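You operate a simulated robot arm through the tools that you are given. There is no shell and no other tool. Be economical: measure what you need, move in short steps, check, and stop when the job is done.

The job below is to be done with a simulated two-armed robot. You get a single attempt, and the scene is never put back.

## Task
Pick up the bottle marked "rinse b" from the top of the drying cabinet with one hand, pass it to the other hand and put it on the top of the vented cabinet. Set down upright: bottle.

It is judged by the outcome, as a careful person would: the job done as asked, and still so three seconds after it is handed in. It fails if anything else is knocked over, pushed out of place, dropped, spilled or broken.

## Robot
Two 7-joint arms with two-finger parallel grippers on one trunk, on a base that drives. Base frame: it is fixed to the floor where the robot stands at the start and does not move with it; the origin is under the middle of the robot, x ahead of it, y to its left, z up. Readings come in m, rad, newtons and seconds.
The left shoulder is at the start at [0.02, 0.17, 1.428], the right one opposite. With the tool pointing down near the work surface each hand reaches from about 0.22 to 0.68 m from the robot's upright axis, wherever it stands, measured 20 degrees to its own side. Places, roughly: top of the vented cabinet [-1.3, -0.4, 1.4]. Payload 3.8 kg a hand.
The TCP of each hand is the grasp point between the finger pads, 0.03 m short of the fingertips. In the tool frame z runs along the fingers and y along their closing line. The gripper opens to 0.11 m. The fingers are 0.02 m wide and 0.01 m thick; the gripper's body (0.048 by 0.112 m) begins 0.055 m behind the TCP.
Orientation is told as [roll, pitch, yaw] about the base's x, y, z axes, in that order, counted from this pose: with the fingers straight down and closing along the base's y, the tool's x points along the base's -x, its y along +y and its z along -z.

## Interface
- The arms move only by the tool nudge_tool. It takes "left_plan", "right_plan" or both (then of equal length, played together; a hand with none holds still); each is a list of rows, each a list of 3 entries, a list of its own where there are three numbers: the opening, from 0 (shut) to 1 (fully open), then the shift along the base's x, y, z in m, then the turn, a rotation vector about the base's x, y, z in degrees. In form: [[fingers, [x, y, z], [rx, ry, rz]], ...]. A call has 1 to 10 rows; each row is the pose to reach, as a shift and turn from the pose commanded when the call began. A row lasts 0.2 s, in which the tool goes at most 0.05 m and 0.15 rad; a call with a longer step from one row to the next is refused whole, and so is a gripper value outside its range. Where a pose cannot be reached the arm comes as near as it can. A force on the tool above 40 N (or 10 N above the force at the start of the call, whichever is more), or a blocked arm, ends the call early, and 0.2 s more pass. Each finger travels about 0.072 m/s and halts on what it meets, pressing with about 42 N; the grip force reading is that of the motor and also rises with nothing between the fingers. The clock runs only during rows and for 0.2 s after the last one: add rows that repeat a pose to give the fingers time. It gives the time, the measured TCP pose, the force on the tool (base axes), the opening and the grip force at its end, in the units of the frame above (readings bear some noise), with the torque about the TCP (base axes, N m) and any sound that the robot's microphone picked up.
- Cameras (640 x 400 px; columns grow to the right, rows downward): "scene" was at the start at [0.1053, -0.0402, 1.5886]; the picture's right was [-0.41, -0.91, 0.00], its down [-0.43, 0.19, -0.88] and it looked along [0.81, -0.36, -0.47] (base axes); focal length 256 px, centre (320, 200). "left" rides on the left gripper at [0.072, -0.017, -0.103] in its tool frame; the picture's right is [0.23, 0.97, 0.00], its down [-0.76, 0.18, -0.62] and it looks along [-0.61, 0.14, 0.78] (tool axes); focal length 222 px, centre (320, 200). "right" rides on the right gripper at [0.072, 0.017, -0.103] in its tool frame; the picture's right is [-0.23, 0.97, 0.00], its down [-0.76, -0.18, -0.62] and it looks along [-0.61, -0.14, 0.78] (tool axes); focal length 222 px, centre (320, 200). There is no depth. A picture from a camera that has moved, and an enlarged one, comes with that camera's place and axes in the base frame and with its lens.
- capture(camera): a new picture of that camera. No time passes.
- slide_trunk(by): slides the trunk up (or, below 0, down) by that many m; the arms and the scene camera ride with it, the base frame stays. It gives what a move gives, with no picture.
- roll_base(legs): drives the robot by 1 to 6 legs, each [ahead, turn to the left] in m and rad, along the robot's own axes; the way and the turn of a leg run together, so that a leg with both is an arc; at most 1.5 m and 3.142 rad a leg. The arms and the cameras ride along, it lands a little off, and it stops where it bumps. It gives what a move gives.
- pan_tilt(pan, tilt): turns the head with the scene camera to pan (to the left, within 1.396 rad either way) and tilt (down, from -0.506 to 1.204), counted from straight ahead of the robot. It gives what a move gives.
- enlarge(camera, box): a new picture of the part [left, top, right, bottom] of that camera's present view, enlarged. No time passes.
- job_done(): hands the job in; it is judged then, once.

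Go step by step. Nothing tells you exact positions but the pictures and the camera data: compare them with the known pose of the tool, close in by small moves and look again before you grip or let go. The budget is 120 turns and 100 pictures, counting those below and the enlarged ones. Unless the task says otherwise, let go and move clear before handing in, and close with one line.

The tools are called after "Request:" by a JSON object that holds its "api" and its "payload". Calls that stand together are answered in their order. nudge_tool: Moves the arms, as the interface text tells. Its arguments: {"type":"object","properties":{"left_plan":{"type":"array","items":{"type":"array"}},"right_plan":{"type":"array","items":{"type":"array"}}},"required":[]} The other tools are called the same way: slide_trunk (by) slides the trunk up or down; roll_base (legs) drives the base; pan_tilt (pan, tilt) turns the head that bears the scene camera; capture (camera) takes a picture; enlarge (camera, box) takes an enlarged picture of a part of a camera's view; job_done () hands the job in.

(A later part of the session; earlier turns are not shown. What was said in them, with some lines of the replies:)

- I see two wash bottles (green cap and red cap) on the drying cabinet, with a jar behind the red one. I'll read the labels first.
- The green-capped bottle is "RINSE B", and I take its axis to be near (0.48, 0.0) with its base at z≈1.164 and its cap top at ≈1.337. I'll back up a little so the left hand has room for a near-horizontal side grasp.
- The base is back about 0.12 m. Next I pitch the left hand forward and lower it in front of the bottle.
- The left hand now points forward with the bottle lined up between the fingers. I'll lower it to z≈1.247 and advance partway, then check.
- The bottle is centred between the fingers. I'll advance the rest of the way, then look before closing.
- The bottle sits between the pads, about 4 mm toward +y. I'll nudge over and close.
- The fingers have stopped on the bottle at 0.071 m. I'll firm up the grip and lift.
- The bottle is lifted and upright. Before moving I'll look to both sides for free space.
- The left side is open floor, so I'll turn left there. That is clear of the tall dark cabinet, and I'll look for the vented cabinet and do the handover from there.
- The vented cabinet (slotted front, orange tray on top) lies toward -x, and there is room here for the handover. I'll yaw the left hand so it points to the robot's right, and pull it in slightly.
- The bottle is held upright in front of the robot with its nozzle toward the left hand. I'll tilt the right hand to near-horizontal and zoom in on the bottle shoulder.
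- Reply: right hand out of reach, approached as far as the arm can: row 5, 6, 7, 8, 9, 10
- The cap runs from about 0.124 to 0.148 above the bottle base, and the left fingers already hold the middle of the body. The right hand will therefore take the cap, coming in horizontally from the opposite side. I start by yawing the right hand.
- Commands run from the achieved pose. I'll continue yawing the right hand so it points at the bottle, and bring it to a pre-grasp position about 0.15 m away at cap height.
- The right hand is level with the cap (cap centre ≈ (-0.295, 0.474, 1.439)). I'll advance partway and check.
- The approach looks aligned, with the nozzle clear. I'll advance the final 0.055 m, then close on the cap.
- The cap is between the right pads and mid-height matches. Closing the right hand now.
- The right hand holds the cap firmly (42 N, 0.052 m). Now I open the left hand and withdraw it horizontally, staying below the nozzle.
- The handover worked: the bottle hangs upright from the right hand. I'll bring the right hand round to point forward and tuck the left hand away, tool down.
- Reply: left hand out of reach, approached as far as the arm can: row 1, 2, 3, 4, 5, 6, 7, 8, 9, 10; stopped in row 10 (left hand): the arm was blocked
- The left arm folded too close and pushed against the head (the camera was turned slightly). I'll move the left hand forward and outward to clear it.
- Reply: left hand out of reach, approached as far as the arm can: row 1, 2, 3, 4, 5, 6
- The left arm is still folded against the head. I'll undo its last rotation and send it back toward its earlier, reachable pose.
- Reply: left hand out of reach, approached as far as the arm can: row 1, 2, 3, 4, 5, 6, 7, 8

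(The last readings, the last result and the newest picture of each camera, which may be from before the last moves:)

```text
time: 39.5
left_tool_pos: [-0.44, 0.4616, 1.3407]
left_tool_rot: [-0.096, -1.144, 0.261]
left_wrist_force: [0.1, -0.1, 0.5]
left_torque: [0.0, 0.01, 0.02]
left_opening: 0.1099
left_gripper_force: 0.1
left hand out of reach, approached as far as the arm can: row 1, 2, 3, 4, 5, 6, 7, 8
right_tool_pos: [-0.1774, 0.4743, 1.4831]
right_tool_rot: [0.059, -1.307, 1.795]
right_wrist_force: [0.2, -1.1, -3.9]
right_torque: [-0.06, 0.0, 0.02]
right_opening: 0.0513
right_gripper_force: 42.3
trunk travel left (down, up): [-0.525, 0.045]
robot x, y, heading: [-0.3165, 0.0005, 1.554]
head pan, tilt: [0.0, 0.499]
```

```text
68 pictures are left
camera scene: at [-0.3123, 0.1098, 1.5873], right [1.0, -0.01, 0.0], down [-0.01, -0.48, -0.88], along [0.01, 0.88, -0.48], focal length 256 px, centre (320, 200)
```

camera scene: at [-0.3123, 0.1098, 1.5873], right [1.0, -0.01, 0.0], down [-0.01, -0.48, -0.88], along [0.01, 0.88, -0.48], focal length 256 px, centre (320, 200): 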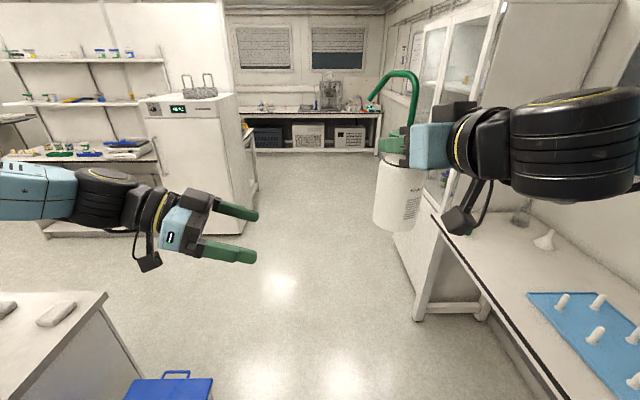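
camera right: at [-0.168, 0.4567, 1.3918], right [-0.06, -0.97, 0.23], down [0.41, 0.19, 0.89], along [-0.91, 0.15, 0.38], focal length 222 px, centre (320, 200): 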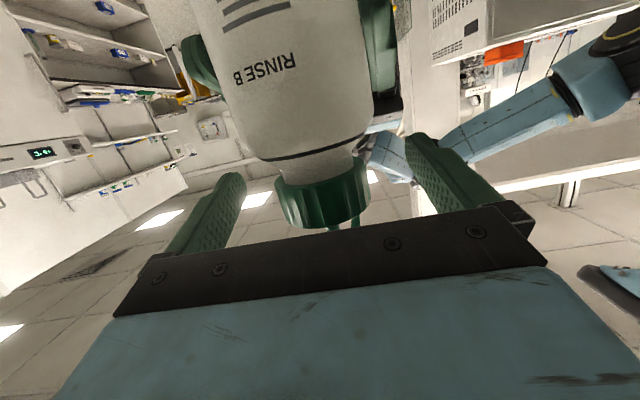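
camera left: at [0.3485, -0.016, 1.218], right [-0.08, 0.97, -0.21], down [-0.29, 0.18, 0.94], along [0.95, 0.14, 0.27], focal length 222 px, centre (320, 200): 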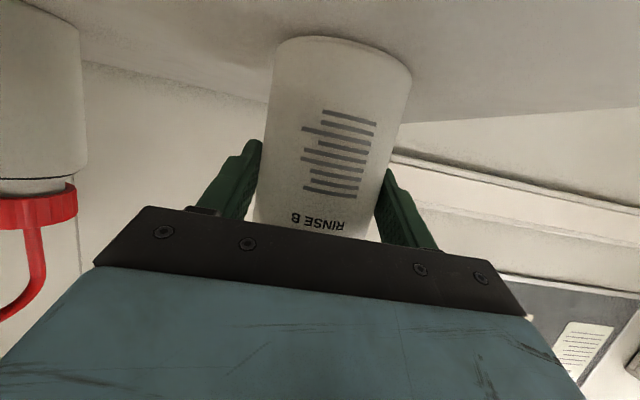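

The head is free again and the bottle is still upright. I'll bring the left arm to the mirror of the right arm's starting pose, yawing it forward first.

Request:
{"api": "nudge_tool", "payload": {"left_plan": [[1, [-0.01, 0.005, 0.005], [0, 0, 8]], [1, [-0.02, 0.01, 0.01], [0, 0, 16]], [1, [-0.03, 0.015, 0.015], [0, 0, 24]], [1, [-0.04, 0.02, 0.02], [0, 0, 32]], [1, [-0.05, 0.025, 0.025], [0, 0, 40]], [1, [-0.06, 0.03, 0.03], [0, 0, 48]], [1, [-0.07, 0.035, 0.035], [0, 0, 56]], [1, [-0.08, 0.04, 0.04], [0, 0, 64]], [1, [-0.09, 0.045, 0.045], [0, 0, 72]], [1, [-0.1, 0.05, 0.05], [0, 0, 78]]]}}

Request:
{"api": "nudge_tool", "payload": {"left_plan": [[1, [-0.01, -0.01, 0.003], [-7, 0, 0]], [1, [-0.02, -0.02, 0.006], [-14, 0, 0]], [1, [-0.03, -0.03, 0.01], [-21, 0, 0]], [1, [-0.035, -0.045, 0.015], [-28, 0, 0]], [1, [-0.04, -0.06, 0.02], [-35, 0, 0]], [1, [-0.045, -0.08, 0.025], [-42, 0, 0]], [1, [-0.05, -0.1, 0.03], [-49, 0, 0]], [1, [-0.055, -0.12, 0.03], [-56, 0, 0]], [1, [-0.06, -0.14, 0.03], [-63, 0, 0]], [1, [-0.06, -0.15, 0.03], [-66, 0, 0]]]}}

Request:
{"api": "capture", "payload": {"camera": "scene"}}

```text
time: 41.7
left_tool_pos: [-0.5405, 0.5096, 1.3899]
left_tool_rot: [-0.096, -1.142, 1.625]
left_wrist_force: [0.1, 0.1, 0.3]
left_torque: [-0.02, 0.01, -0.01]
left_opening: 0.1099
left_gripper_force: 0.1
right_tool_pos: [-0.1787, 0.474, 1.4842]
right_tool_rot: [0.058, -1.309, 1.798]
right_wrist_force: [0.9, -0.3, -4.9]
right_torque: [-0.05, -0.04, -0.07]
right_opening: 0.0511
right_gripper_force: 42.0
trunk travel left (down, up): [-0.525, 0.045]
robot x, y, heading: [-0.3123, 0.0011, 1.561]
head pan, tilt: [0.0, 0.499]
```

```text
time: 43.9
left_tool_pos: [-0.6009, 0.3599, 1.4197]
left_tool_rot: [-0.049, 0.012, 1.592]
left_wrist_force: [-0.8, 0.0, -0.7]
left_torque: [-0.02, 0.01, -0.02]
left_opening: 0.11
left_gripper_force: 0.1
right_tool_pos: [-0.1782, 0.4724, 1.4837]
right_tool_rot: [0.061, -1.307, 1.796]
right_wrist_force: [0.0, 0.0, -3.9]
right_torque: [-0.05, -0.01, 0.0]
right_opening: 0.0508
right_gripper_force: 42.1
trunk travel left (down, up): [-0.525, 0.045]
robot x, y, heading: [-0.3171, 0.0032, 1.56]
head pan, tilt: [0.0, 0.499]
```

```text
67 pictures are left
camera scene: at [-0.3125, 0.1092, 1.5873], right [1.0, -0.01, 0.0], down [-0.01, -0.48, -0.88], along [0.01, 0.88, -0.48], focal length 256 px, centre (320, 200)
```

scene: 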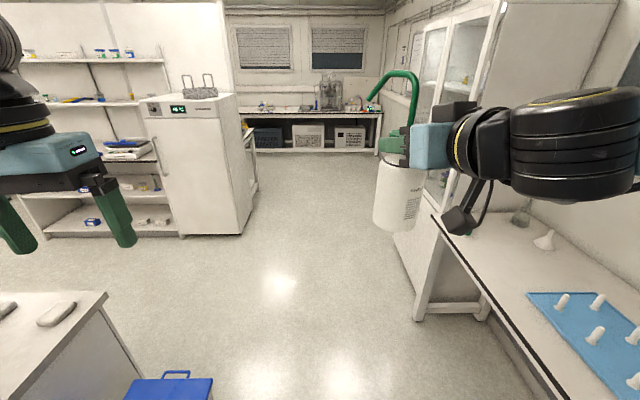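

Both arms are stowed sensibly. I'll turn left further to face the vented cabinet, then look at its top.

Request:
{"api": "roll_base", "payload": {"legs": [[0, 1.45]]}}

Request:
{"api": "pan_tilt", "payload": {"pan": 0.25, "tilt": 0.35}}

Request:
{"api": "capture", "payload": {"camera": "scene"}}

```text
time: 47.9
left_tool_pos: [-0.7078, -0.24, 1.4193]
left_tool_rot: [-0.049, 0.007, 3.04]
left_wrist_force: [1.0, 0.2, -0.1]
left_torque: [0.02, -0.02, 0.01]
left_opening: 0.1103
left_gripper_force: 0.0
right_tool_pos: [-0.7698, 0.1938, 1.4841]
right_tool_rot: [0.059, -1.308, -3.038]
right_wrist_force: [0.6, 0.7, -4.1]
right_torque: [0.02, -0.06, 0.01]
right_opening: 0.0506
right_gripper_force: 42.0
trunk travel left (down, up): [-0.525, 0.045]
robot x, y, heading: [-0.3133, -0.0019, 3.002]
head pan, tilt: [0.0, 0.499]
```

```text
time: 48.6
left_tool_pos: [-0.7069, -0.2394, 1.4189]
left_tool_rot: [-0.049, 0.007, 3.04]
left_wrist_force: [-0.2, -0.2, 0.8]
left_torque: [0.0, -0.02, 0.03]
left_opening: 0.1102
left_gripper_force: 0.0
right_tool_pos: [-0.7692, 0.1942, 1.4833]
right_tool_rot: [0.06, -1.308, -3.038]
right_wrist_force: [1.1, -2.0, -4.7]
right_torque: [0.02, -0.02, 0.02]
right_opening: 0.0506
right_gripper_force: 42.7
trunk travel left (down, up): [-0.525, 0.045]
robot x, y, heading: [-0.3154, -0.0014, 3.009]
head pan, tilt: [0.25, 0.351]
```

```text
66 pictures are left
camera scene: at [-0.4282, -0.0106, 1.601], right [-0.11, 0.99, 0.0], down [0.34, 0.04, -0.94], along [-0.93, -0.1, -0.34], focal length 256 px, centre (320, 200)
```

scene: 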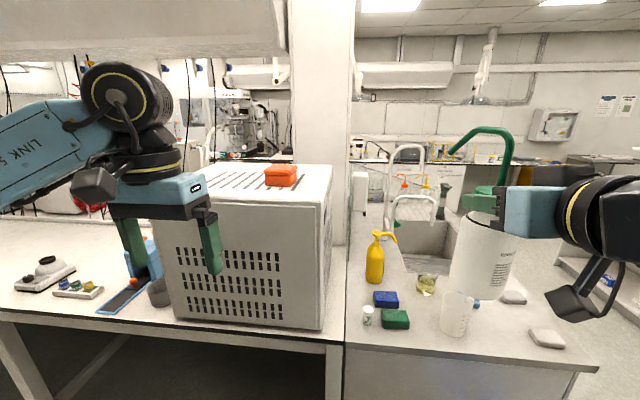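

The vented cabinet stands on the bench, with a flat slotted top at z≈1.34, its front edge at x≈-1.1 and its right edge at y≈-0.09. An orange tray sits further back. I'll zoom in on the top.

Request:
{"api": "enlarge", "payload": {"camera": "scene", "box": [150, 140, 350, 265]}}

Request:
{"api": "slide_trunk", "payload": {"by": 0.04}}

Request:
{"api": "nudge_tool", "payload": {"right_plan": [[0, [0, 0, 0.02], [0, 0, 0]], [0, [0, 0, 0.04], [0, 0, 0]], [0, [0, 0, 0.06], [0, 0, 0]], [0, [0, 0, 0.07], [0, 0, 0]], [0, [0, 0, 0.07], [0, 0, 0]]]}}

Request:
{"api": "capture", "payload": {"camera": "scene"}}

```text
3.20 times, centred on (250, 202) of scene
camera zoom: at [-0.4282, -0.0106, 1.601], right [-0.11, 0.99, 0.0], down [0.34, 0.04, -0.94], along [-0.93, -0.1, -0.34], focal length 819 px, centre (544, 192)
```

zoom: 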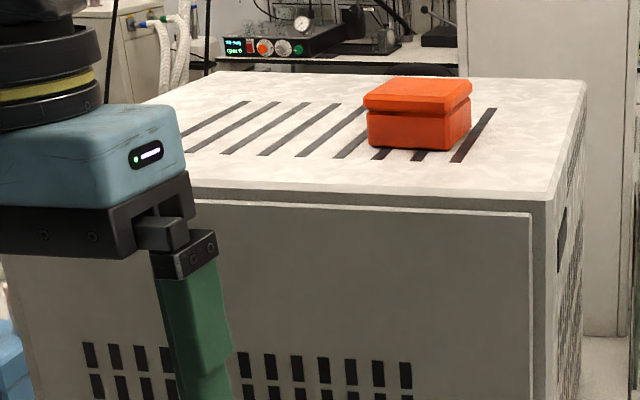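

```text
time: 49.5
left_tool_pos: [-0.7074, -0.2384, 1.4593]
left_tool_rot: [-0.049, 0.008, 3.042]
left_wrist_force: [-0.2, 1.1, 0.0]
left_torque: [0.03, 0.01, 0.02]
left_opening: 0.11
left_gripper_force: 0.1
right_tool_pos: [-0.7705, 0.1944, 1.5234]
right_tool_rot: [0.059, -1.308, -3.038]
right_wrist_force: [-0.5, 0.1, -4.2]
right_torque: [-0.01, -0.03, -0.05]
right_opening: 0.0505
right_gripper_force: 42.2
trunk travel left (down, up): [-0.565, 0.005]
robot x, y, heading: [-0.3144, -0.001, 3.007]
head pan, tilt: [0.25, 0.351]
```

```text
time: 50.6
left_tool_pos: [-0.7069, -0.2395, 1.4592]
left_tool_rot: [-0.048, 0.01, 3.041]
left_wrist_force: [-0.4, -0.9, -0.1]
left_torque: [-0.02, -0.05, 0.05]
left_opening: 0.1101
left_gripper_force: 0.1
right_tool_pos: [-0.7708, 0.1932, 1.5934]
right_tool_rot: [0.059, -1.307, -3.038]
right_wrist_force: [1.2, 1.0, -5.1]
right_torque: [0.02, -0.02, 0.02]
right_opening: 0.0505
right_gripper_force: 41.9
trunk travel left (down, up): [-0.565, 0.005]
robot x, y, heading: [-0.3154, -0.0018, 3.008]
head pan, tilt: [0.25, 0.351]
```

```text
64 pictures are left
camera scene: at [-0.4285, -0.0104, 1.641], right [-0.11, 0.99, 0.0], down [0.34, 0.04, -0.94], along [-0.93, -0.11, -0.34], focal length 256 px, centre (320, 200)
```

scene: 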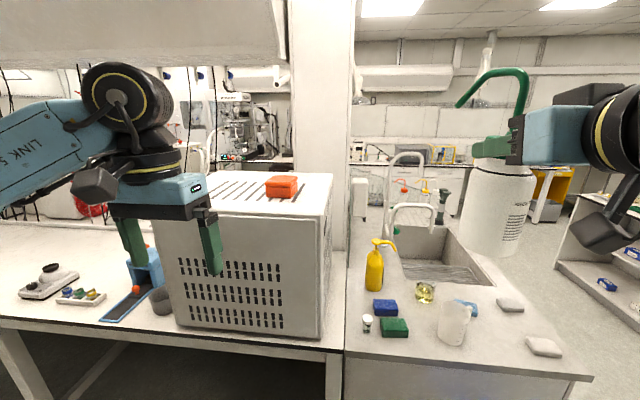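

The bottle is raised. I'll zoom on the cabinet top again from this raised camera, so parallax gives me the height.

Request:
{"api": "enlarge", "payload": {"camera": "scene", "box": [150, 140, 350, 265]}}

Request:
{"api": "enlarge", "payload": {"camera": "scene", "box": [440, 50, 640, 260]}}

```text
3.20 times, centred on (250, 202) of scene
camera zoom: at [-0.4285, -0.0104, 1.641], right [-0.11, 0.99, 0.0], down [0.34, 0.04, -0.94], along [-0.93, -0.11, -0.34], focal length 819 px, centre (544, 192)
```

zoom: 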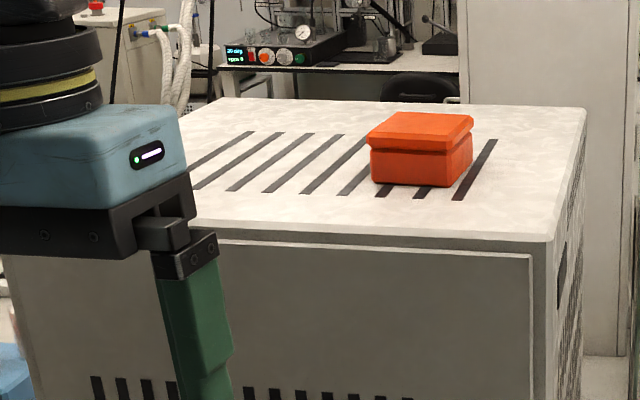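

```text
1.90 times, centred on (540, 155) of scene
camera zoom: at [-0.4285, -0.0104, 1.641], right [-0.11, 0.99, 0.0], down [0.34, 0.04, -0.94], along [-0.93, -0.11, -0.34], focal length 488 px, centre (-99, 286)
```

zoom: 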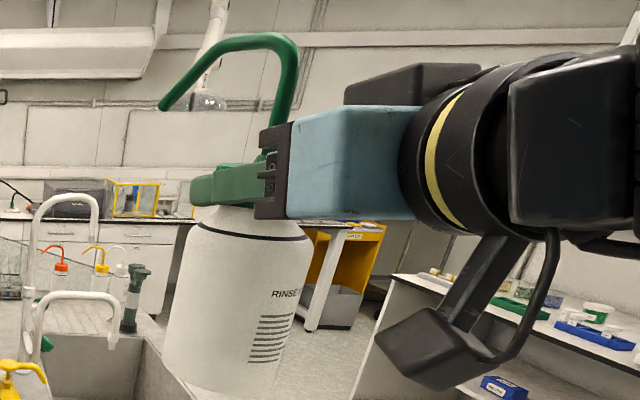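

From parallax, the cabinet's front-right top corner is at about (-1.127, -0.085, 1.340). There is a flat patch right of the slots, so I'll aim for about (-1.20, -0.15). I'll drive the base over in an S to roughly (-0.65, -0.28), facing -x.

Request:
{"api": "roll_base", "payload": {"legs": [[0.12, 0], [0, 1.07]]}}

Request:
{"api": "pan_tilt", "payload": {"pan": 0, "tilt": 0.4}}

Request:
{"api": "capture", "payload": {"camera": "scene"}}

```text
time: 54.6
left_tool_pos: [-0.4137, -0.4446, 1.4602]
left_tool_rot: [-0.051, 0.009, -2.176]
left_wrist_force: [1.1, 1.0, 0.0]
left_torque: [-0.04, 0.05, -0.02]
left_opening: 0.11
left_gripper_force: 0.1
right_tool_pos: [-0.8243, -0.2907, 1.5941]
right_tool_rot: [0.058, -1.308, -1.969]
right_wrist_force: [1.1, -0.9, -3.5]
right_torque: [0.07, -0.05, -0.06]
right_opening: 0.0498
right_gripper_force: 41.6
trunk travel left (down, up): [-0.565, 0.005]
robot x, y, heading: [-0.4358, 0.0116, -2.207]
head pan, tilt: [0.25, 0.351]
```

```text
time: 55.4
left_tool_pos: [-0.4156, -0.4428, 1.4611]
left_tool_rot: [-0.049, 0.008, -2.173]
left_wrist_force: [-0.4, 0.1, -0.6]
left_torque: [0.0, 0.0, 0.03]
left_opening: 0.1099
left_gripper_force: 0.0
right_tool_pos: [-0.8237, -0.2905, 1.5922]
right_tool_rot: [0.06, -1.308, -1.971]
right_wrist_force: [0.1, 0.4, -4.8]
right_torque: [0.05, -0.01, 0.03]
right_opening: 0.0498
right_gripper_force: 42.1
trunk travel left (down, up): [-0.565, 0.005]
robot x, y, heading: [-0.4369, 0.0161, -2.207]
head pan, tilt: [0.0, 0.4]
```

```text
61 pictures are left
camera scene: at [-0.5031, -0.0796, 1.6365], right [-0.8, 0.59, 0.0], down [0.23, 0.31, -0.92], along [-0.55, -0.74, -0.39], focal length 256 px, centre (320, 200)
```

scene: 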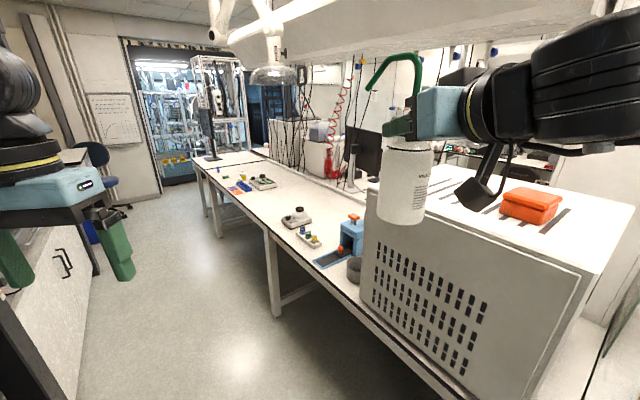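

The way ahead is clear. I'll continue the drive to in front of the cabinet and turn to face it.

Request:
{"api": "roll_base", "payload": {"legs": [[0.363, 0], [0, -0.935]]}}

Request:
{"api": "pan_tilt", "payload": {"pan": -0.1, "tilt": 0.5}}

Request:
{"api": "capture", "payload": {"camera": "scene"}}

```text
time: 60.1
left_tool_pos: [-1.0091, -0.5602, 1.4592]
left_tool_rot: [-0.049, 0.009, -3.121]
left_wrist_force: [-0.3, -0.3, 0.0]
left_torque: [-0.02, -0.05, 0.04]
left_opening: 0.1099
left_gripper_force: 0.1
right_tool_pos: [-1.1253, -0.1379, 1.5925]
right_tool_rot: [0.058, -1.307, -2.915]
right_wrist_force: [0.5, 0.0, -5.0]
right_torque: [0.04, -0.06, -0.01]
right_opening: 0.0491
right_gripper_force: 42.2
trunk travel left (down, up): [-0.565, 0.005]
robot x, y, heading: [-0.6472, -0.273, 3.131]
head pan, tilt: [0.0, 0.4]
```

```text
time: 60.8
left_tool_pos: [-1.0089, -0.5603, 1.4591]
left_tool_rot: [-0.049, 0.008, -3.12]
left_wrist_force: [-0.6, 0.4, -0.3]
left_torque: [0.0, 0.03, -0.01]
left_opening: 0.1098
left_gripper_force: 0.0
right_tool_pos: [-1.1239, -0.1388, 1.5939]
right_tool_rot: [0.06, -1.307, -2.915]
right_wrist_force: [0.0, -0.5, -4.4]
right_torque: [0.02, -0.05, -0.01]
right_opening: 0.0491
right_gripper_force: 41.6
trunk travel left (down, up): [-0.565, 0.005]
robot x, y, heading: [-0.6502, -0.274, 3.137]
head pan, tilt: [-0.099, 0.499]
```

```text
60 pictures are left
camera scene: at [-0.7599, -0.2667, 1.6274], right [0.11, 0.99, 0.0], down [0.48, -0.05, -0.88], along [-0.87, 0.1, -0.48], focal length 256 px, centre (320, 200)
```

scene: 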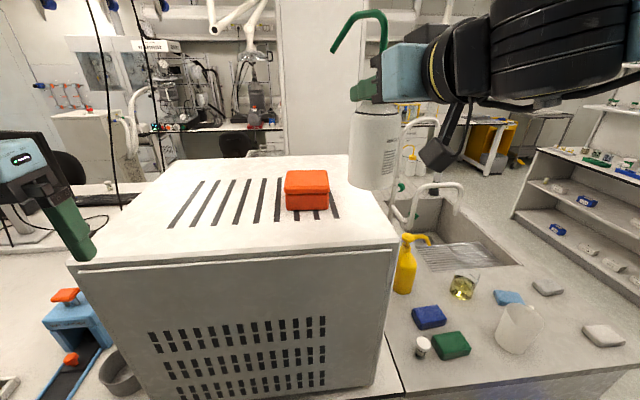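

I'm well placed in front of the cabinet. Since the grip opening is creeping down, I'll check the bottle in the hand.

Request:
{"api": "enlarge", "payload": {"camera": "scene", "box": [320, 0, 460, 210]}}

Request:
{"api": "capture", "payload": {"camera": "right"}}

```text
1.90 times, centred on (390, 105) of scene
camera zoom: at [-0.7599, -0.2667, 1.6274], right [0.11, 0.99, 0.0], down [0.48, -0.05, -0.88], along [-0.87, 0.1, -0.48], focal length 488 px, centre (187, 381)
```

zoom: 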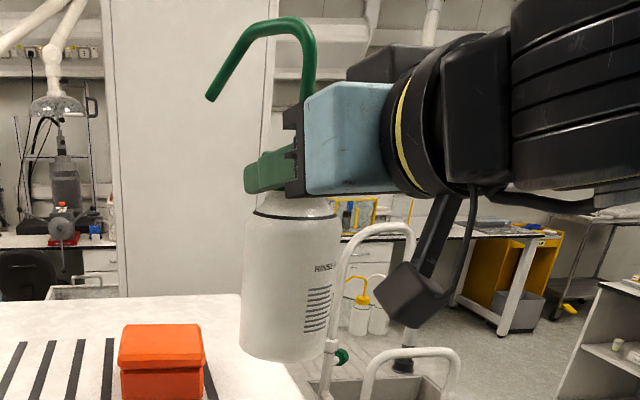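

```text
58 pictures are left
camera right: at [-1.0049, -0.1209, 1.5516], right [0.21, -0.95, 0.23], down [0.33, 0.3, 0.89], along [-0.92, -0.11, 0.38], focal length 222 px, centre (320, 200)
```

right: 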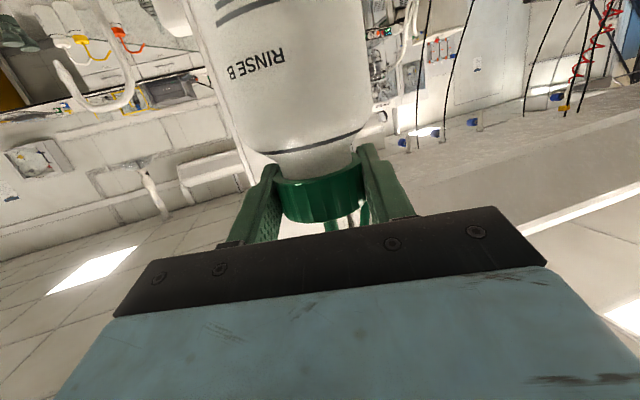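

The bottle is held square and hangs upright, with its base at about z 1.457. I'll move it over the target patch and lower most of the way.

Request:
{"api": "nudge_tool", "payload": {"right_plan": [[0, [-0.03, -0.006, 0], [0, 0, 0]], [0, [-0.06, -0.012, 0], [0, 0, 0]], [0, [-0.069, -0.012, -0.02], [0, 0, 0]], [0, [-0.069, -0.012, -0.05], [0, 0, 0]], [0, [-0.069, -0.012, -0.08], [0, 0, 0]], [0, [-0.069, -0.012, -0.09], [0, 0, 0]], [0, [-0.069, -0.012, -0.09], [0, 0, 0]]]}}

Request:
{"api": "capture", "payload": {"camera": "scene"}}

Request:
{"api": "enlarge", "payload": {"camera": "scene", "box": [280, 90, 440, 270]}}

Request:
{"api": "capture", "payload": {"camera": "right"}}

```text
time: 62.4
left_tool_pos: [-1.009, -0.5615, 1.4597]
left_tool_rot: [-0.052, 0.009, -3.119]
left_wrist_force: [0.0, 0.1, -0.7]
left_torque: [-0.03, -0.01, 0.01]
left_opening: 0.11
left_gripper_force: 0.1
right_tool_pos: [-1.1925, -0.1504, 1.5029]
right_tool_rot: [0.06, -1.308, -2.916]
right_wrist_force: [-0.6, 1.5, -3.9]
right_torque: [0.06, -0.04, 0.04]
right_opening: 0.049
right_gripper_force: 41.6
trunk travel left (down, up): [-0.565, 0.005]
robot x, y, heading: [-0.6509, -0.2763, 3.132]
head pan, tilt: [-0.099, 0.499]
```

```text
57 pictures are left
camera scene: at [-0.7601, -0.267, 1.6274], right [0.11, 0.99, 0.0], down [0.48, -0.05, -0.88], along [-0.87, 0.1, -0.48], focal length 256 px, centre (320, 200)
```

scene: 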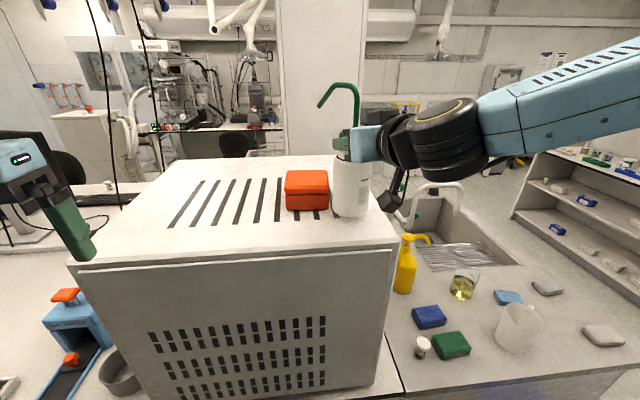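

```text
2.22 times, centred on (360, 180) of scene
camera zoom: at [-0.7601, -0.267, 1.6274], right [0.11, 0.99, 0.0], down [0.48, -0.05, -0.88], along [-0.87, 0.1, -0.48], focal length 569 px, centre (231, 244)
```

zoom: 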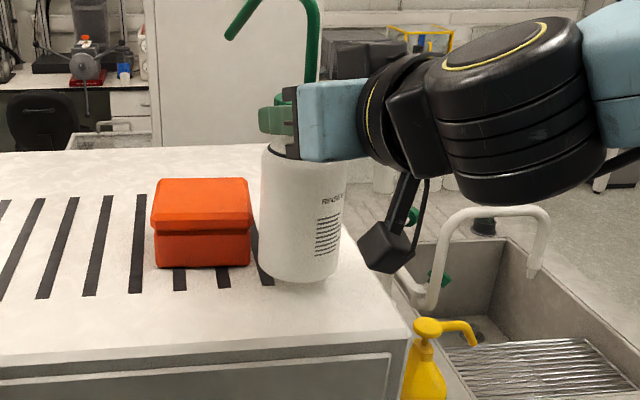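

```text
55 pictures are left
camera right: at [-1.0741, -0.1336, 1.4612], right [0.21, -0.95, 0.23], down [0.33, 0.3, 0.89], along [-0.92, -0.11, 0.38], focal length 222 px, centre (320, 200)
```

right: 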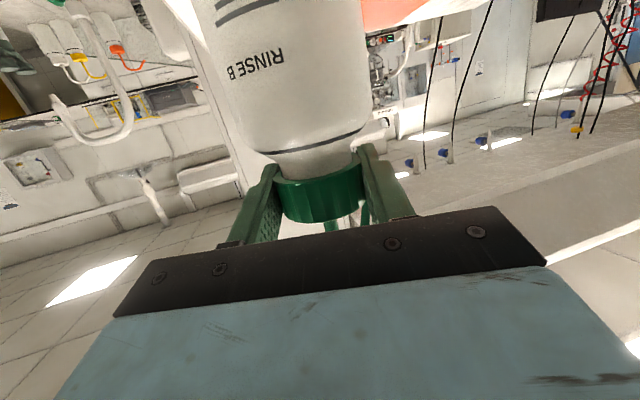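

The bottle is above the patch with clearance to the tray and edges, and its base is about 2–3 cm above the top. I'll lower gently, watching the force.

Request:
{"api": "nudge_tool", "payload": {"right_plan": [[0, [0, 0, -0.007], [0, 0, 0]], [0, [0, 0, -0.014], [0, 0, 0]], [0, [0, 0, -0.02], [0, 0, 0]], [0, [0, 0, -0.02], [0, 0, 0]]]}}

Request:
{"api": "enlarge", "payload": {"camera": "scene", "box": [280, 90, 440, 270]}}

```text
time: 63.4
left_tool_pos: [-1.0072, -0.5622, 1.461]
left_tool_rot: [-0.052, 0.007, -3.12]
left_wrist_force: [0.9, -0.1, 0.6]
left_torque: [-0.01, 0.03, 0.02]
left_opening: 0.11
left_gripper_force: 0.0
right_tool_pos: [-1.1908, -0.1526, 1.4894]
right_tool_rot: [0.049, -1.318, -2.905]
right_wrist_force: [0.0, -0.2, 17.7]
right_torque: [0.36, 0.81, -0.01]
right_opening: 0.0487
right_gripper_force: 42.1
trunk travel left (down, up): [-0.565, 0.005]
robot x, y, heading: [-0.6501, -0.2783, 3.132]
head pan, tilt: [-0.099, 0.499]
```

```text
2.22 times, centred on (360, 180) of scene
camera zoom: at [-0.7576, -0.2673, 1.6278], right [0.11, 0.99, 0.0], down [0.47, -0.05, -0.88], along [-0.87, 0.1, -0.48], focal length 569 px, centre (231, 244)
```

zoom: 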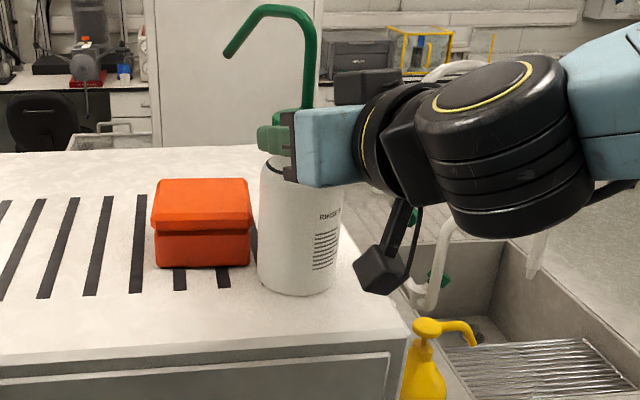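

Contact: 18 N upward, and the torque suggests the rear rim touched first, so the bottle may be tilted slightly. I'll ease the pressure and turn the left hand for a side view from its camera.

Request:
{"api": "nudge_tool", "payload": {"left_plan": [[1, [0, 0, 0.005], [0, 0, -8]], [1, [0, 0, 0.01], [0, 0, -16]], [1, [0, 0, 0.015], [0, 0, -24]], [1, [0, 0, 0.02], [0, 0, -32]], [1, [0, 0, 0.025], [0, 0, -40]], [1, [0, 0, 0.03], [0, 0, -48]]], "right_plan": [[0, [0, 0, 0.002], [0, 0, 0]], [0, [0, 0, 0.004], [0, 0, 0]], [0, [0, 0, 0.006], [0, 0, 0]], [0, [0, 0, 0.008], [0, 0, 0]], [0, [0, 0, 0.008], [0, 0, 0]], [0, [0, 0, 0.008], [0, 0, 0]]]}}

Request:
{"api": "capture", "payload": {"camera": "left"}}

```text
time: 64.8
left_tool_pos: [-1.0081, -0.5594, 1.4892]
left_tool_rot: [-0.049, 0.009, 2.323]
left_wrist_force: [-0.7, -0.1, 0.2]
left_torque: [-0.03, 0.0, -0.04]
left_opening: 0.11
left_gripper_force: 0.0
right_tool_pos: [-1.1926, -0.1487, 1.4894]
right_tool_rot: [0.062, -1.304, -2.916]
right_wrist_force: [-0.6, 0.7, 0.7]
right_torque: [0.17, 0.2, -0.02]
right_opening: 0.0485
right_gripper_force: 41.9
trunk travel left (down, up): [-0.565, 0.005]
robot x, y, heading: [-0.6489, -0.2727, 3.131]
head pan, tilt: [-0.099, 0.499]
```

```text
53 pictures are left
camera left: at [-0.9522, -0.6043, 1.5942], right [-0.55, -0.83, -0.05], down [-0.68, 0.42, 0.61], along [-0.48, 0.37, -0.79], focal length 222 px, centre (320, 200)
```

left: 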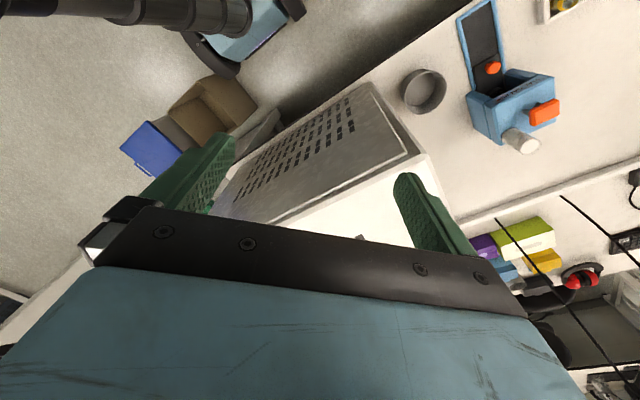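

The left camera looks too steeply down. I'll pitch the left hand up so it sees the bottle from the side.

Request:
{"api": "nudge_tool", "payload": {"left_plan": [[1, [0, 0, 0.005], [5.84, 5.47, 0]], [1, [0, 0, 0.01], [11.7, 10.9, 0]], [1, [0, 0, 0.015], [17.5, 16.4, 0]], [1, [0, 0, 0.02], [23.4, 21.9, 0]], [1, [0, 0, 0.025], [29.2, 27.4, 0]], [1, [0, 0, 0.03], [35, 32.8, 0]]]}}

Request:
{"api": "capture", "payload": {"camera": "left"}}

```text
time: 66.2
left_tool_pos: [-1.0088, -0.5598, 1.5188]
left_tool_rot: [-0.054, -0.828, 2.328]
left_wrist_force: [-0.5, 0.0, -0.4]
left_torque: [0.0, 0.01, 0.0]
left_opening: 0.1099
left_gripper_force: 0.0
right_tool_pos: [-1.1929, -0.152, 1.4899]
right_tool_rot: [0.058, -1.307, -2.912]
right_wrist_force: [-0.6, 0.9, -5.4]
right_torque: [0.04, -0.04, -0.04]
right_opening: 0.0484
right_gripper_force: 42.0
trunk travel left (down, up): [-0.565, 0.005]
robot x, y, heading: [-0.6485, -0.2721, 3.132]
head pan, tilt: [-0.099, 0.499]
```

```text
52 pictures are left
camera left: at [-0.9153, -0.6442, 1.5357], right [-0.63, -0.75, -0.2], down [-0.2, -0.1, 0.98], along [-0.75, 0.65, -0.08], focal length 222 px, centre (320, 200)
```

left: 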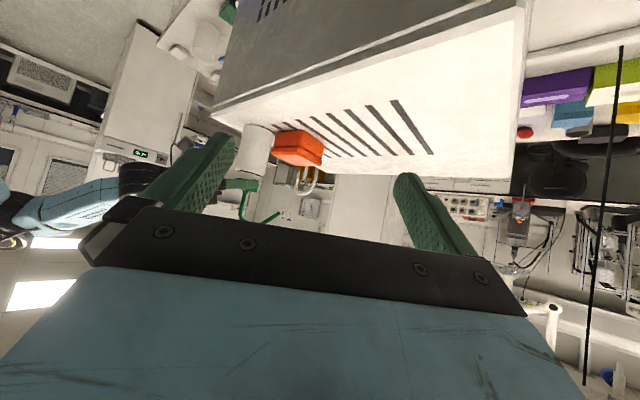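

The bottle is visible from the side next to the orange box. I'll zoom in.

Request:
{"api": "enlarge", "payload": {"camera": "left", "box": [200, 90, 340, 230]}}

```text
2.86 times, centred on (270, 160) of left
camera zoom: at [-0.9153, -0.6442, 1.5357], right [-0.63, -0.75, -0.2], down [-0.2, -0.1, 0.98], along [-0.75, 0.65, -0.08], focal length 635 px, centre (463, 314)
```

zoom: 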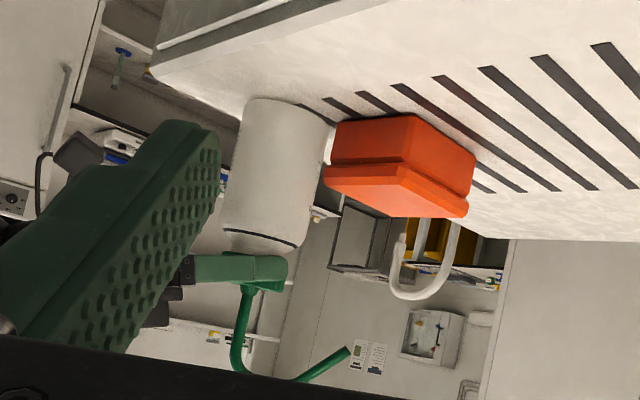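

The bottle is upright within about 1–2° and hovering just above the surface. I'll lower the last few millimetres.

Request:
{"api": "nudge_tool", "payload": {"right_plan": [[0, [0, 0, -0.002], [0, 0, 0]], [0, [0, 0, -0.004], [0, 0, 0]], [0, [0, 0, -0.004], [0, 0, 0]]]}}

Request:
{"api": "enlarge", "payload": {"camera": "left", "box": [200, 90, 340, 230]}}

Request:
{"api": "enlarge", "payload": {"camera": "scene", "box": [280, 90, 440, 270]}}

```text
time: 67.0
left_tool_pos: [-1.009, -0.5597, 1.5206]
left_tool_rot: [-0.051, -0.828, 2.326]
left_wrist_force: [0.1, 0.6, 0.1]
left_torque: [-0.02, 0.01, 0.0]
left_opening: 0.11
left_gripper_force: 0.0
right_tool_pos: [-1.1922, -0.1511, 1.4891]
right_tool_rot: [0.056, -1.309, -2.911]
right_wrist_force: [-0.7, -0.2, 4.0]
right_torque: [0.19, 0.26, -0.03]
right_opening: 0.0482
right_gripper_force: 42.4
trunk travel left (down, up): [-0.565, 0.005]
robot x, y, heading: [-0.6498, -0.2747, 3.128]
head pan, tilt: [-0.099, 0.499]
```

```text
2.86 times, centred on (270, 160) of left
camera zoom: at [-0.9144, -0.6439, 1.5362], right [-0.63, -0.75, -0.2], down [-0.2, -0.1, 0.98], along [-0.75, 0.65, -0.09], focal length 635 px, centre (463, 314)
```

zoom: 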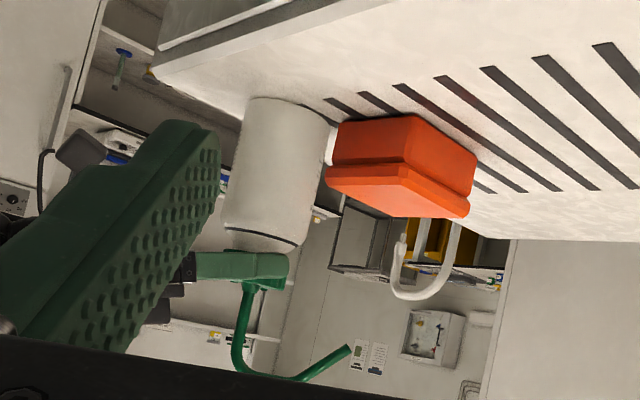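

```text
2.22 times, centred on (360, 180) of scene
camera zoom: at [-0.7592, -0.2669, 1.6275], right [0.11, 0.99, 0.0], down [0.48, -0.05, -0.88], along [-0.87, 0.1, -0.48], focal length 569 px, centre (231, 244)
```

zoom: 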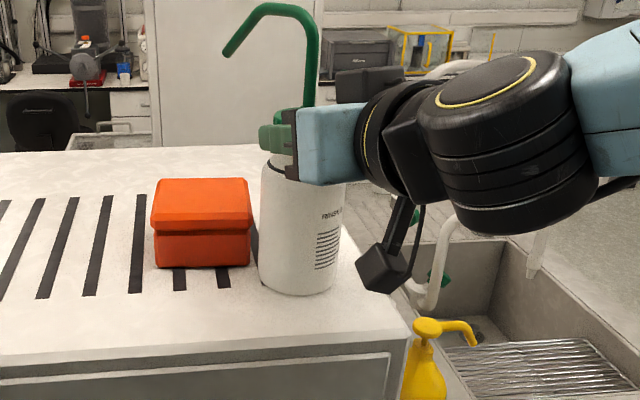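

Light contact, still a little on the rear-right rim. I'll trim the tilt by about 1.5° and check the torque.

Request:
{"api": "nudge_tool", "payload": {"right_plan": [[0, [0, 0, 0], [0.6, 0.8, 0]], [0, [0, 0, -0.001], [1.2, 1.6, 0]], [0, [0, 0, -0.001], [1.2, 1.6, 0]]]}}

```text
time: 67.8
left_tool_pos: [-1.0068, -0.5616, 1.5201]
left_tool_rot: [-0.052, -0.83, 2.326]
left_wrist_force: [-0.1, -0.5, -0.4]
left_torque: [0.03, 0.03, 0.0]
left_opening: 0.1099
left_gripper_force: 0.0
right_tool_pos: [-1.1903, -0.1513, 1.4879]
right_tool_rot: [-0.053, -1.33, -2.807]
right_wrist_force: [4.1, -4.0, 10.8]
right_torque: [-0.94, -0.69, 0.0]
right_opening: 0.0475
right_gripper_force: 41.8
trunk travel left (down, up): [-0.565, 0.005]
robot x, y, heading: [-0.6465, -0.2723, 3.134]
head pan, tilt: [-0.099, 0.499]
```

The torque changed sign, so upright lies between the two. I'll go back half and then open slowly.

Request:
{"api": "nudge_tool", "payload": {"right_plan": [[0, [0, 0, 0.0005], [-0.6, -0.7, 0]], [0, [0, 0, 0.0005], [-0.6, -0.7, 0]]]}}

```text
time: 68.4
left_tool_pos: [-1.007, -0.5602, 1.5203]
left_tool_rot: [-0.049, -0.83, 2.327]
left_wrist_force: [0.3, 0.8, -0.2]
left_torque: [0.02, -0.02, 0.01]
left_opening: 0.1102
left_gripper_force: 0.1
right_tool_pos: [-1.1914, -0.1512, 1.4879]
right_tool_rot: [-0.003, -1.32, -2.853]
right_wrist_force: [0.4, -0.7, 9.3]
right_torque: [-0.4, 0.24, 0.0]
right_opening: 0.0469
right_gripper_force: 41.8
trunk travel left (down, up): [-0.565, 0.005]
robot x, y, heading: [-0.6467, -0.2744, 3.13]
head pan, tilt: [-0.099, 0.499]
```

The bottle is seated flat with about 13 N of support. Opening the right hand now.

Request:
{"api": "nudge_tool", "payload": {"right_plan": [[0.5, [0, 0, 0], [0, 0, 0]], [0.65, [0, 0, 0], [0, 0, 0]], [0.85, [0, 0, 0], [0, 0, 0]], [1, [0, 0, 0], [0, 0, 0]], [1, [0, 0, 0], [0, 0, 0]]]}}

Request:
{"api": "enlarge", "payload": {"camera": "scene", "box": [280, 90, 440, 270]}}

Request:
{"api": "capture", "payload": {"camera": "right"}}

```text
time: 69.6
left_tool_pos: [-1.0077, -0.5597, 1.5195]
left_tool_rot: [-0.052, -0.828, 2.326]
left_wrist_force: [-0.1, 1.1, -0.8]
left_torque: [0.0, 0.03, 0.0]
left_opening: 0.11
left_gripper_force: 0.0
right_tool_pos: [-1.1929, -0.1505, 1.4869]
right_tool_rot: [0.004, -1.32, -2.861]
right_wrist_force: [0.0, 0.7, 0.2]
right_torque: [0.0, -0.01, 0.01]
right_opening: 0.1103
right_gripper_force: 0.1
trunk travel left (down, up): [-0.565, 0.005]
robot x, y, heading: [-0.6509, -0.2743, 3.129]
head pan, tilt: [-0.099, 0.499]
```

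```text
2.22 times, centred on (360, 180) of scene
camera zoom: at [-0.7596, -0.2669, 1.6274], right [0.11, 0.99, 0.0], down [0.48, -0.05, -0.88], along [-0.87, 0.1, -0.48], focal length 569 px, centre (231, 244)
```

zoom: 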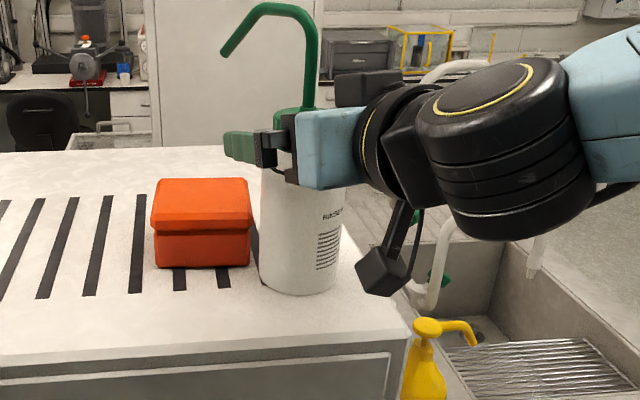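

```text
47 pictures are left
camera right: at [-1.0745, -0.1329, 1.4433], right [0.22, -0.95, 0.22], down [0.35, 0.29, 0.89], along [-0.91, -0.12, 0.39], focal length 222 px, centre (320, 200)
```

right: 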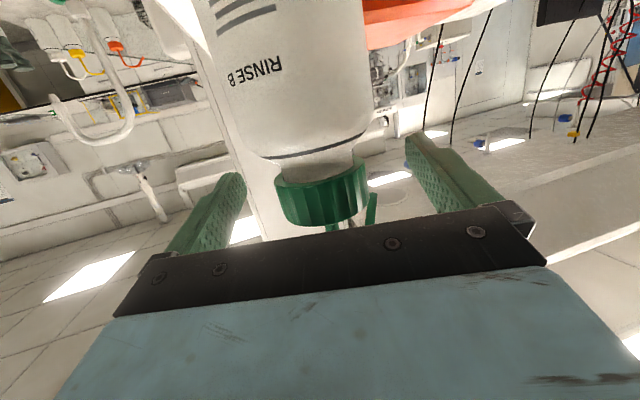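

The bottle stands free between the open fingers. I'll withdraw the right hand straight back along its pointing direction.

Request:
{"api": "nudge_tool", "payload": {"right_plan": [[1, [0.02, 0.005, 0], [0, 0, 0]], [1, [0.045, 0.012, 0], [0, 0, 0]], [1, [0.075, 0.02, 0], [0, 0, 0]], [1, [0.105, 0.029, 0], [0, 0, 0]], [1, [0.135, 0.038, 0], [0, 0, 0]], [1, [0.16, 0.046, 0], [0, 0, 0]], [1, [0.16, 0.046, 0], [0, 0, 0]]]}}

Request:
{"api": "capture", "payload": {"camera": "scene"}}

Request:
{"api": "enlarge", "payload": {"camera": "left", "box": [200, 90, 340, 230]}}

```text
time: 71.2
left_tool_pos: [-1.0082, -0.5598, 1.5185]
left_tool_rot: [-0.052, -0.829, 2.325]
left_wrist_force: [0.3, -0.7, 0.1]
left_torque: [0.01, 0.01, 0.04]
left_opening: 0.11
left_gripper_force: 0.1
right_tool_pos: [-1.0794, -0.1125, 1.4997]
right_tool_rot: [0.004, -1.318, -2.861]
right_wrist_force: [0.5, 0.5, 0.4]
right_torque: [0.02, -0.01, 0.02]
right_opening: 0.11
right_gripper_force: 0.1
right hand out of reach, approached as far as the arm can: row 5, 6, 7
trunk travel left (down, up): [-0.565, 0.005]
robot x, y, heading: [-0.6474, -0.2739, 3.132]
head pan, tilt: [-0.099, 0.499]
```

```text
46 pictures are left
camera scene: at [-0.7596, -0.267, 1.6274], right [0.11, 0.99, 0.0], down [0.48, -0.05, -0.88], along [-0.87, 0.1, -0.48], focal length 256 px, centre (320, 200)
```

scene: 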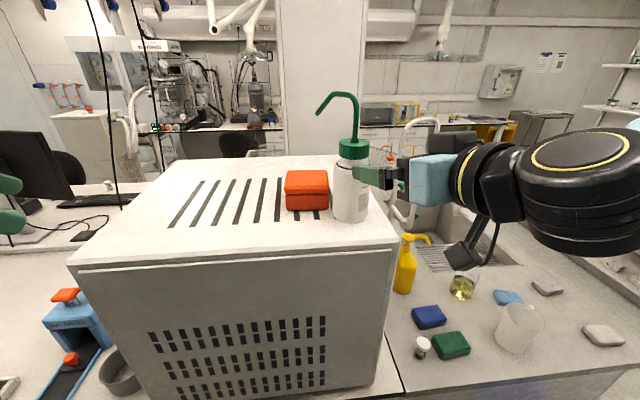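

```text
2.86 times, centred on (270, 160) of left
camera zoom: at [-0.9148, -0.644, 1.5361], right [-0.63, -0.75, -0.2], down [-0.2, -0.1, 0.98], along [-0.75, 0.65, -0.09], focal length 635 px, centre (463, 314)
```

zoom: 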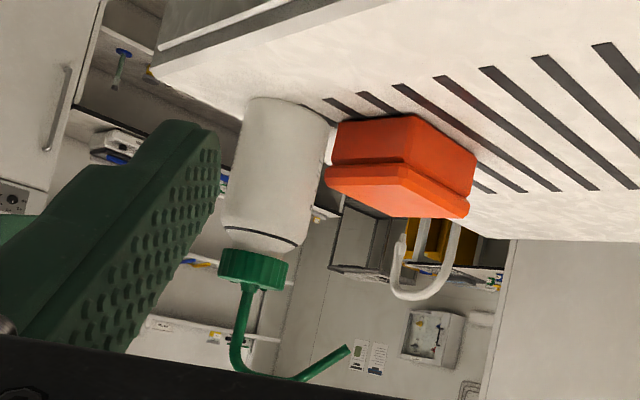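

The bottle stands upright on the cabinet, untouched, with the right hand clear. I'll back the base a little for full clearance and take a last look.

Request:
{"api": "roll_base", "payload": {"legs": [[-0.15, 0]]}}

Request:
{"api": "capture", "payload": {"camera": "scene"}}

```text
time: 72.5
left_tool_pos: [-0.864, -0.5616, 1.5199]
left_tool_rot: [-0.054, -0.828, 2.326]
left_wrist_force: [-1.1, -0.6, 0.6]
left_torque: [-0.01, 0.05, 0.02]
left_opening: 0.1101
left_gripper_force: 0.1
right_tool_pos: [-0.9358, -0.1133, 1.4996]
right_tool_rot: [0.002, -1.316, -2.866]
right_wrist_force: [-0.1, 0.5, 0.7]
right_torque: [-0.01, 0.01, 0.01]
right_opening: 0.11
right_gripper_force: 0.1
trunk travel left (down, up): [-0.565, 0.005]
robot x, y, heading: [-0.5025, -0.2769, 3.127]
head pan, tilt: [-0.099, 0.499]
```

```text
44 pictures are left
camera scene: at [-0.6149, -0.2685, 1.6272], right [0.11, 0.99, 0.0], down [0.48, -0.05, -0.88], along [-0.87, 0.1, -0.48], focal length 256 px, centre (320, 200)
```

scene: 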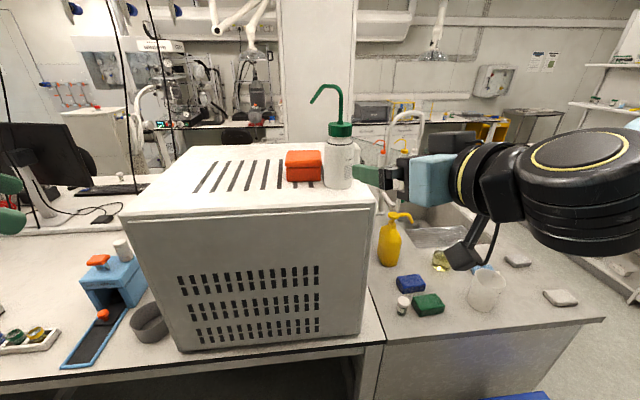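

The bottle stands upright on the vented cabinet, both hands are clear, and nothing in view has been disturbed. I'm handing in.

Request:
{"api": "job_done", "payload": {}}

```text
The job is handed in.
```

The "rinse b" bottle was picked up with the left hand, passed to the right, and now stands upright on top of the vented cabinet, with both hands clear.
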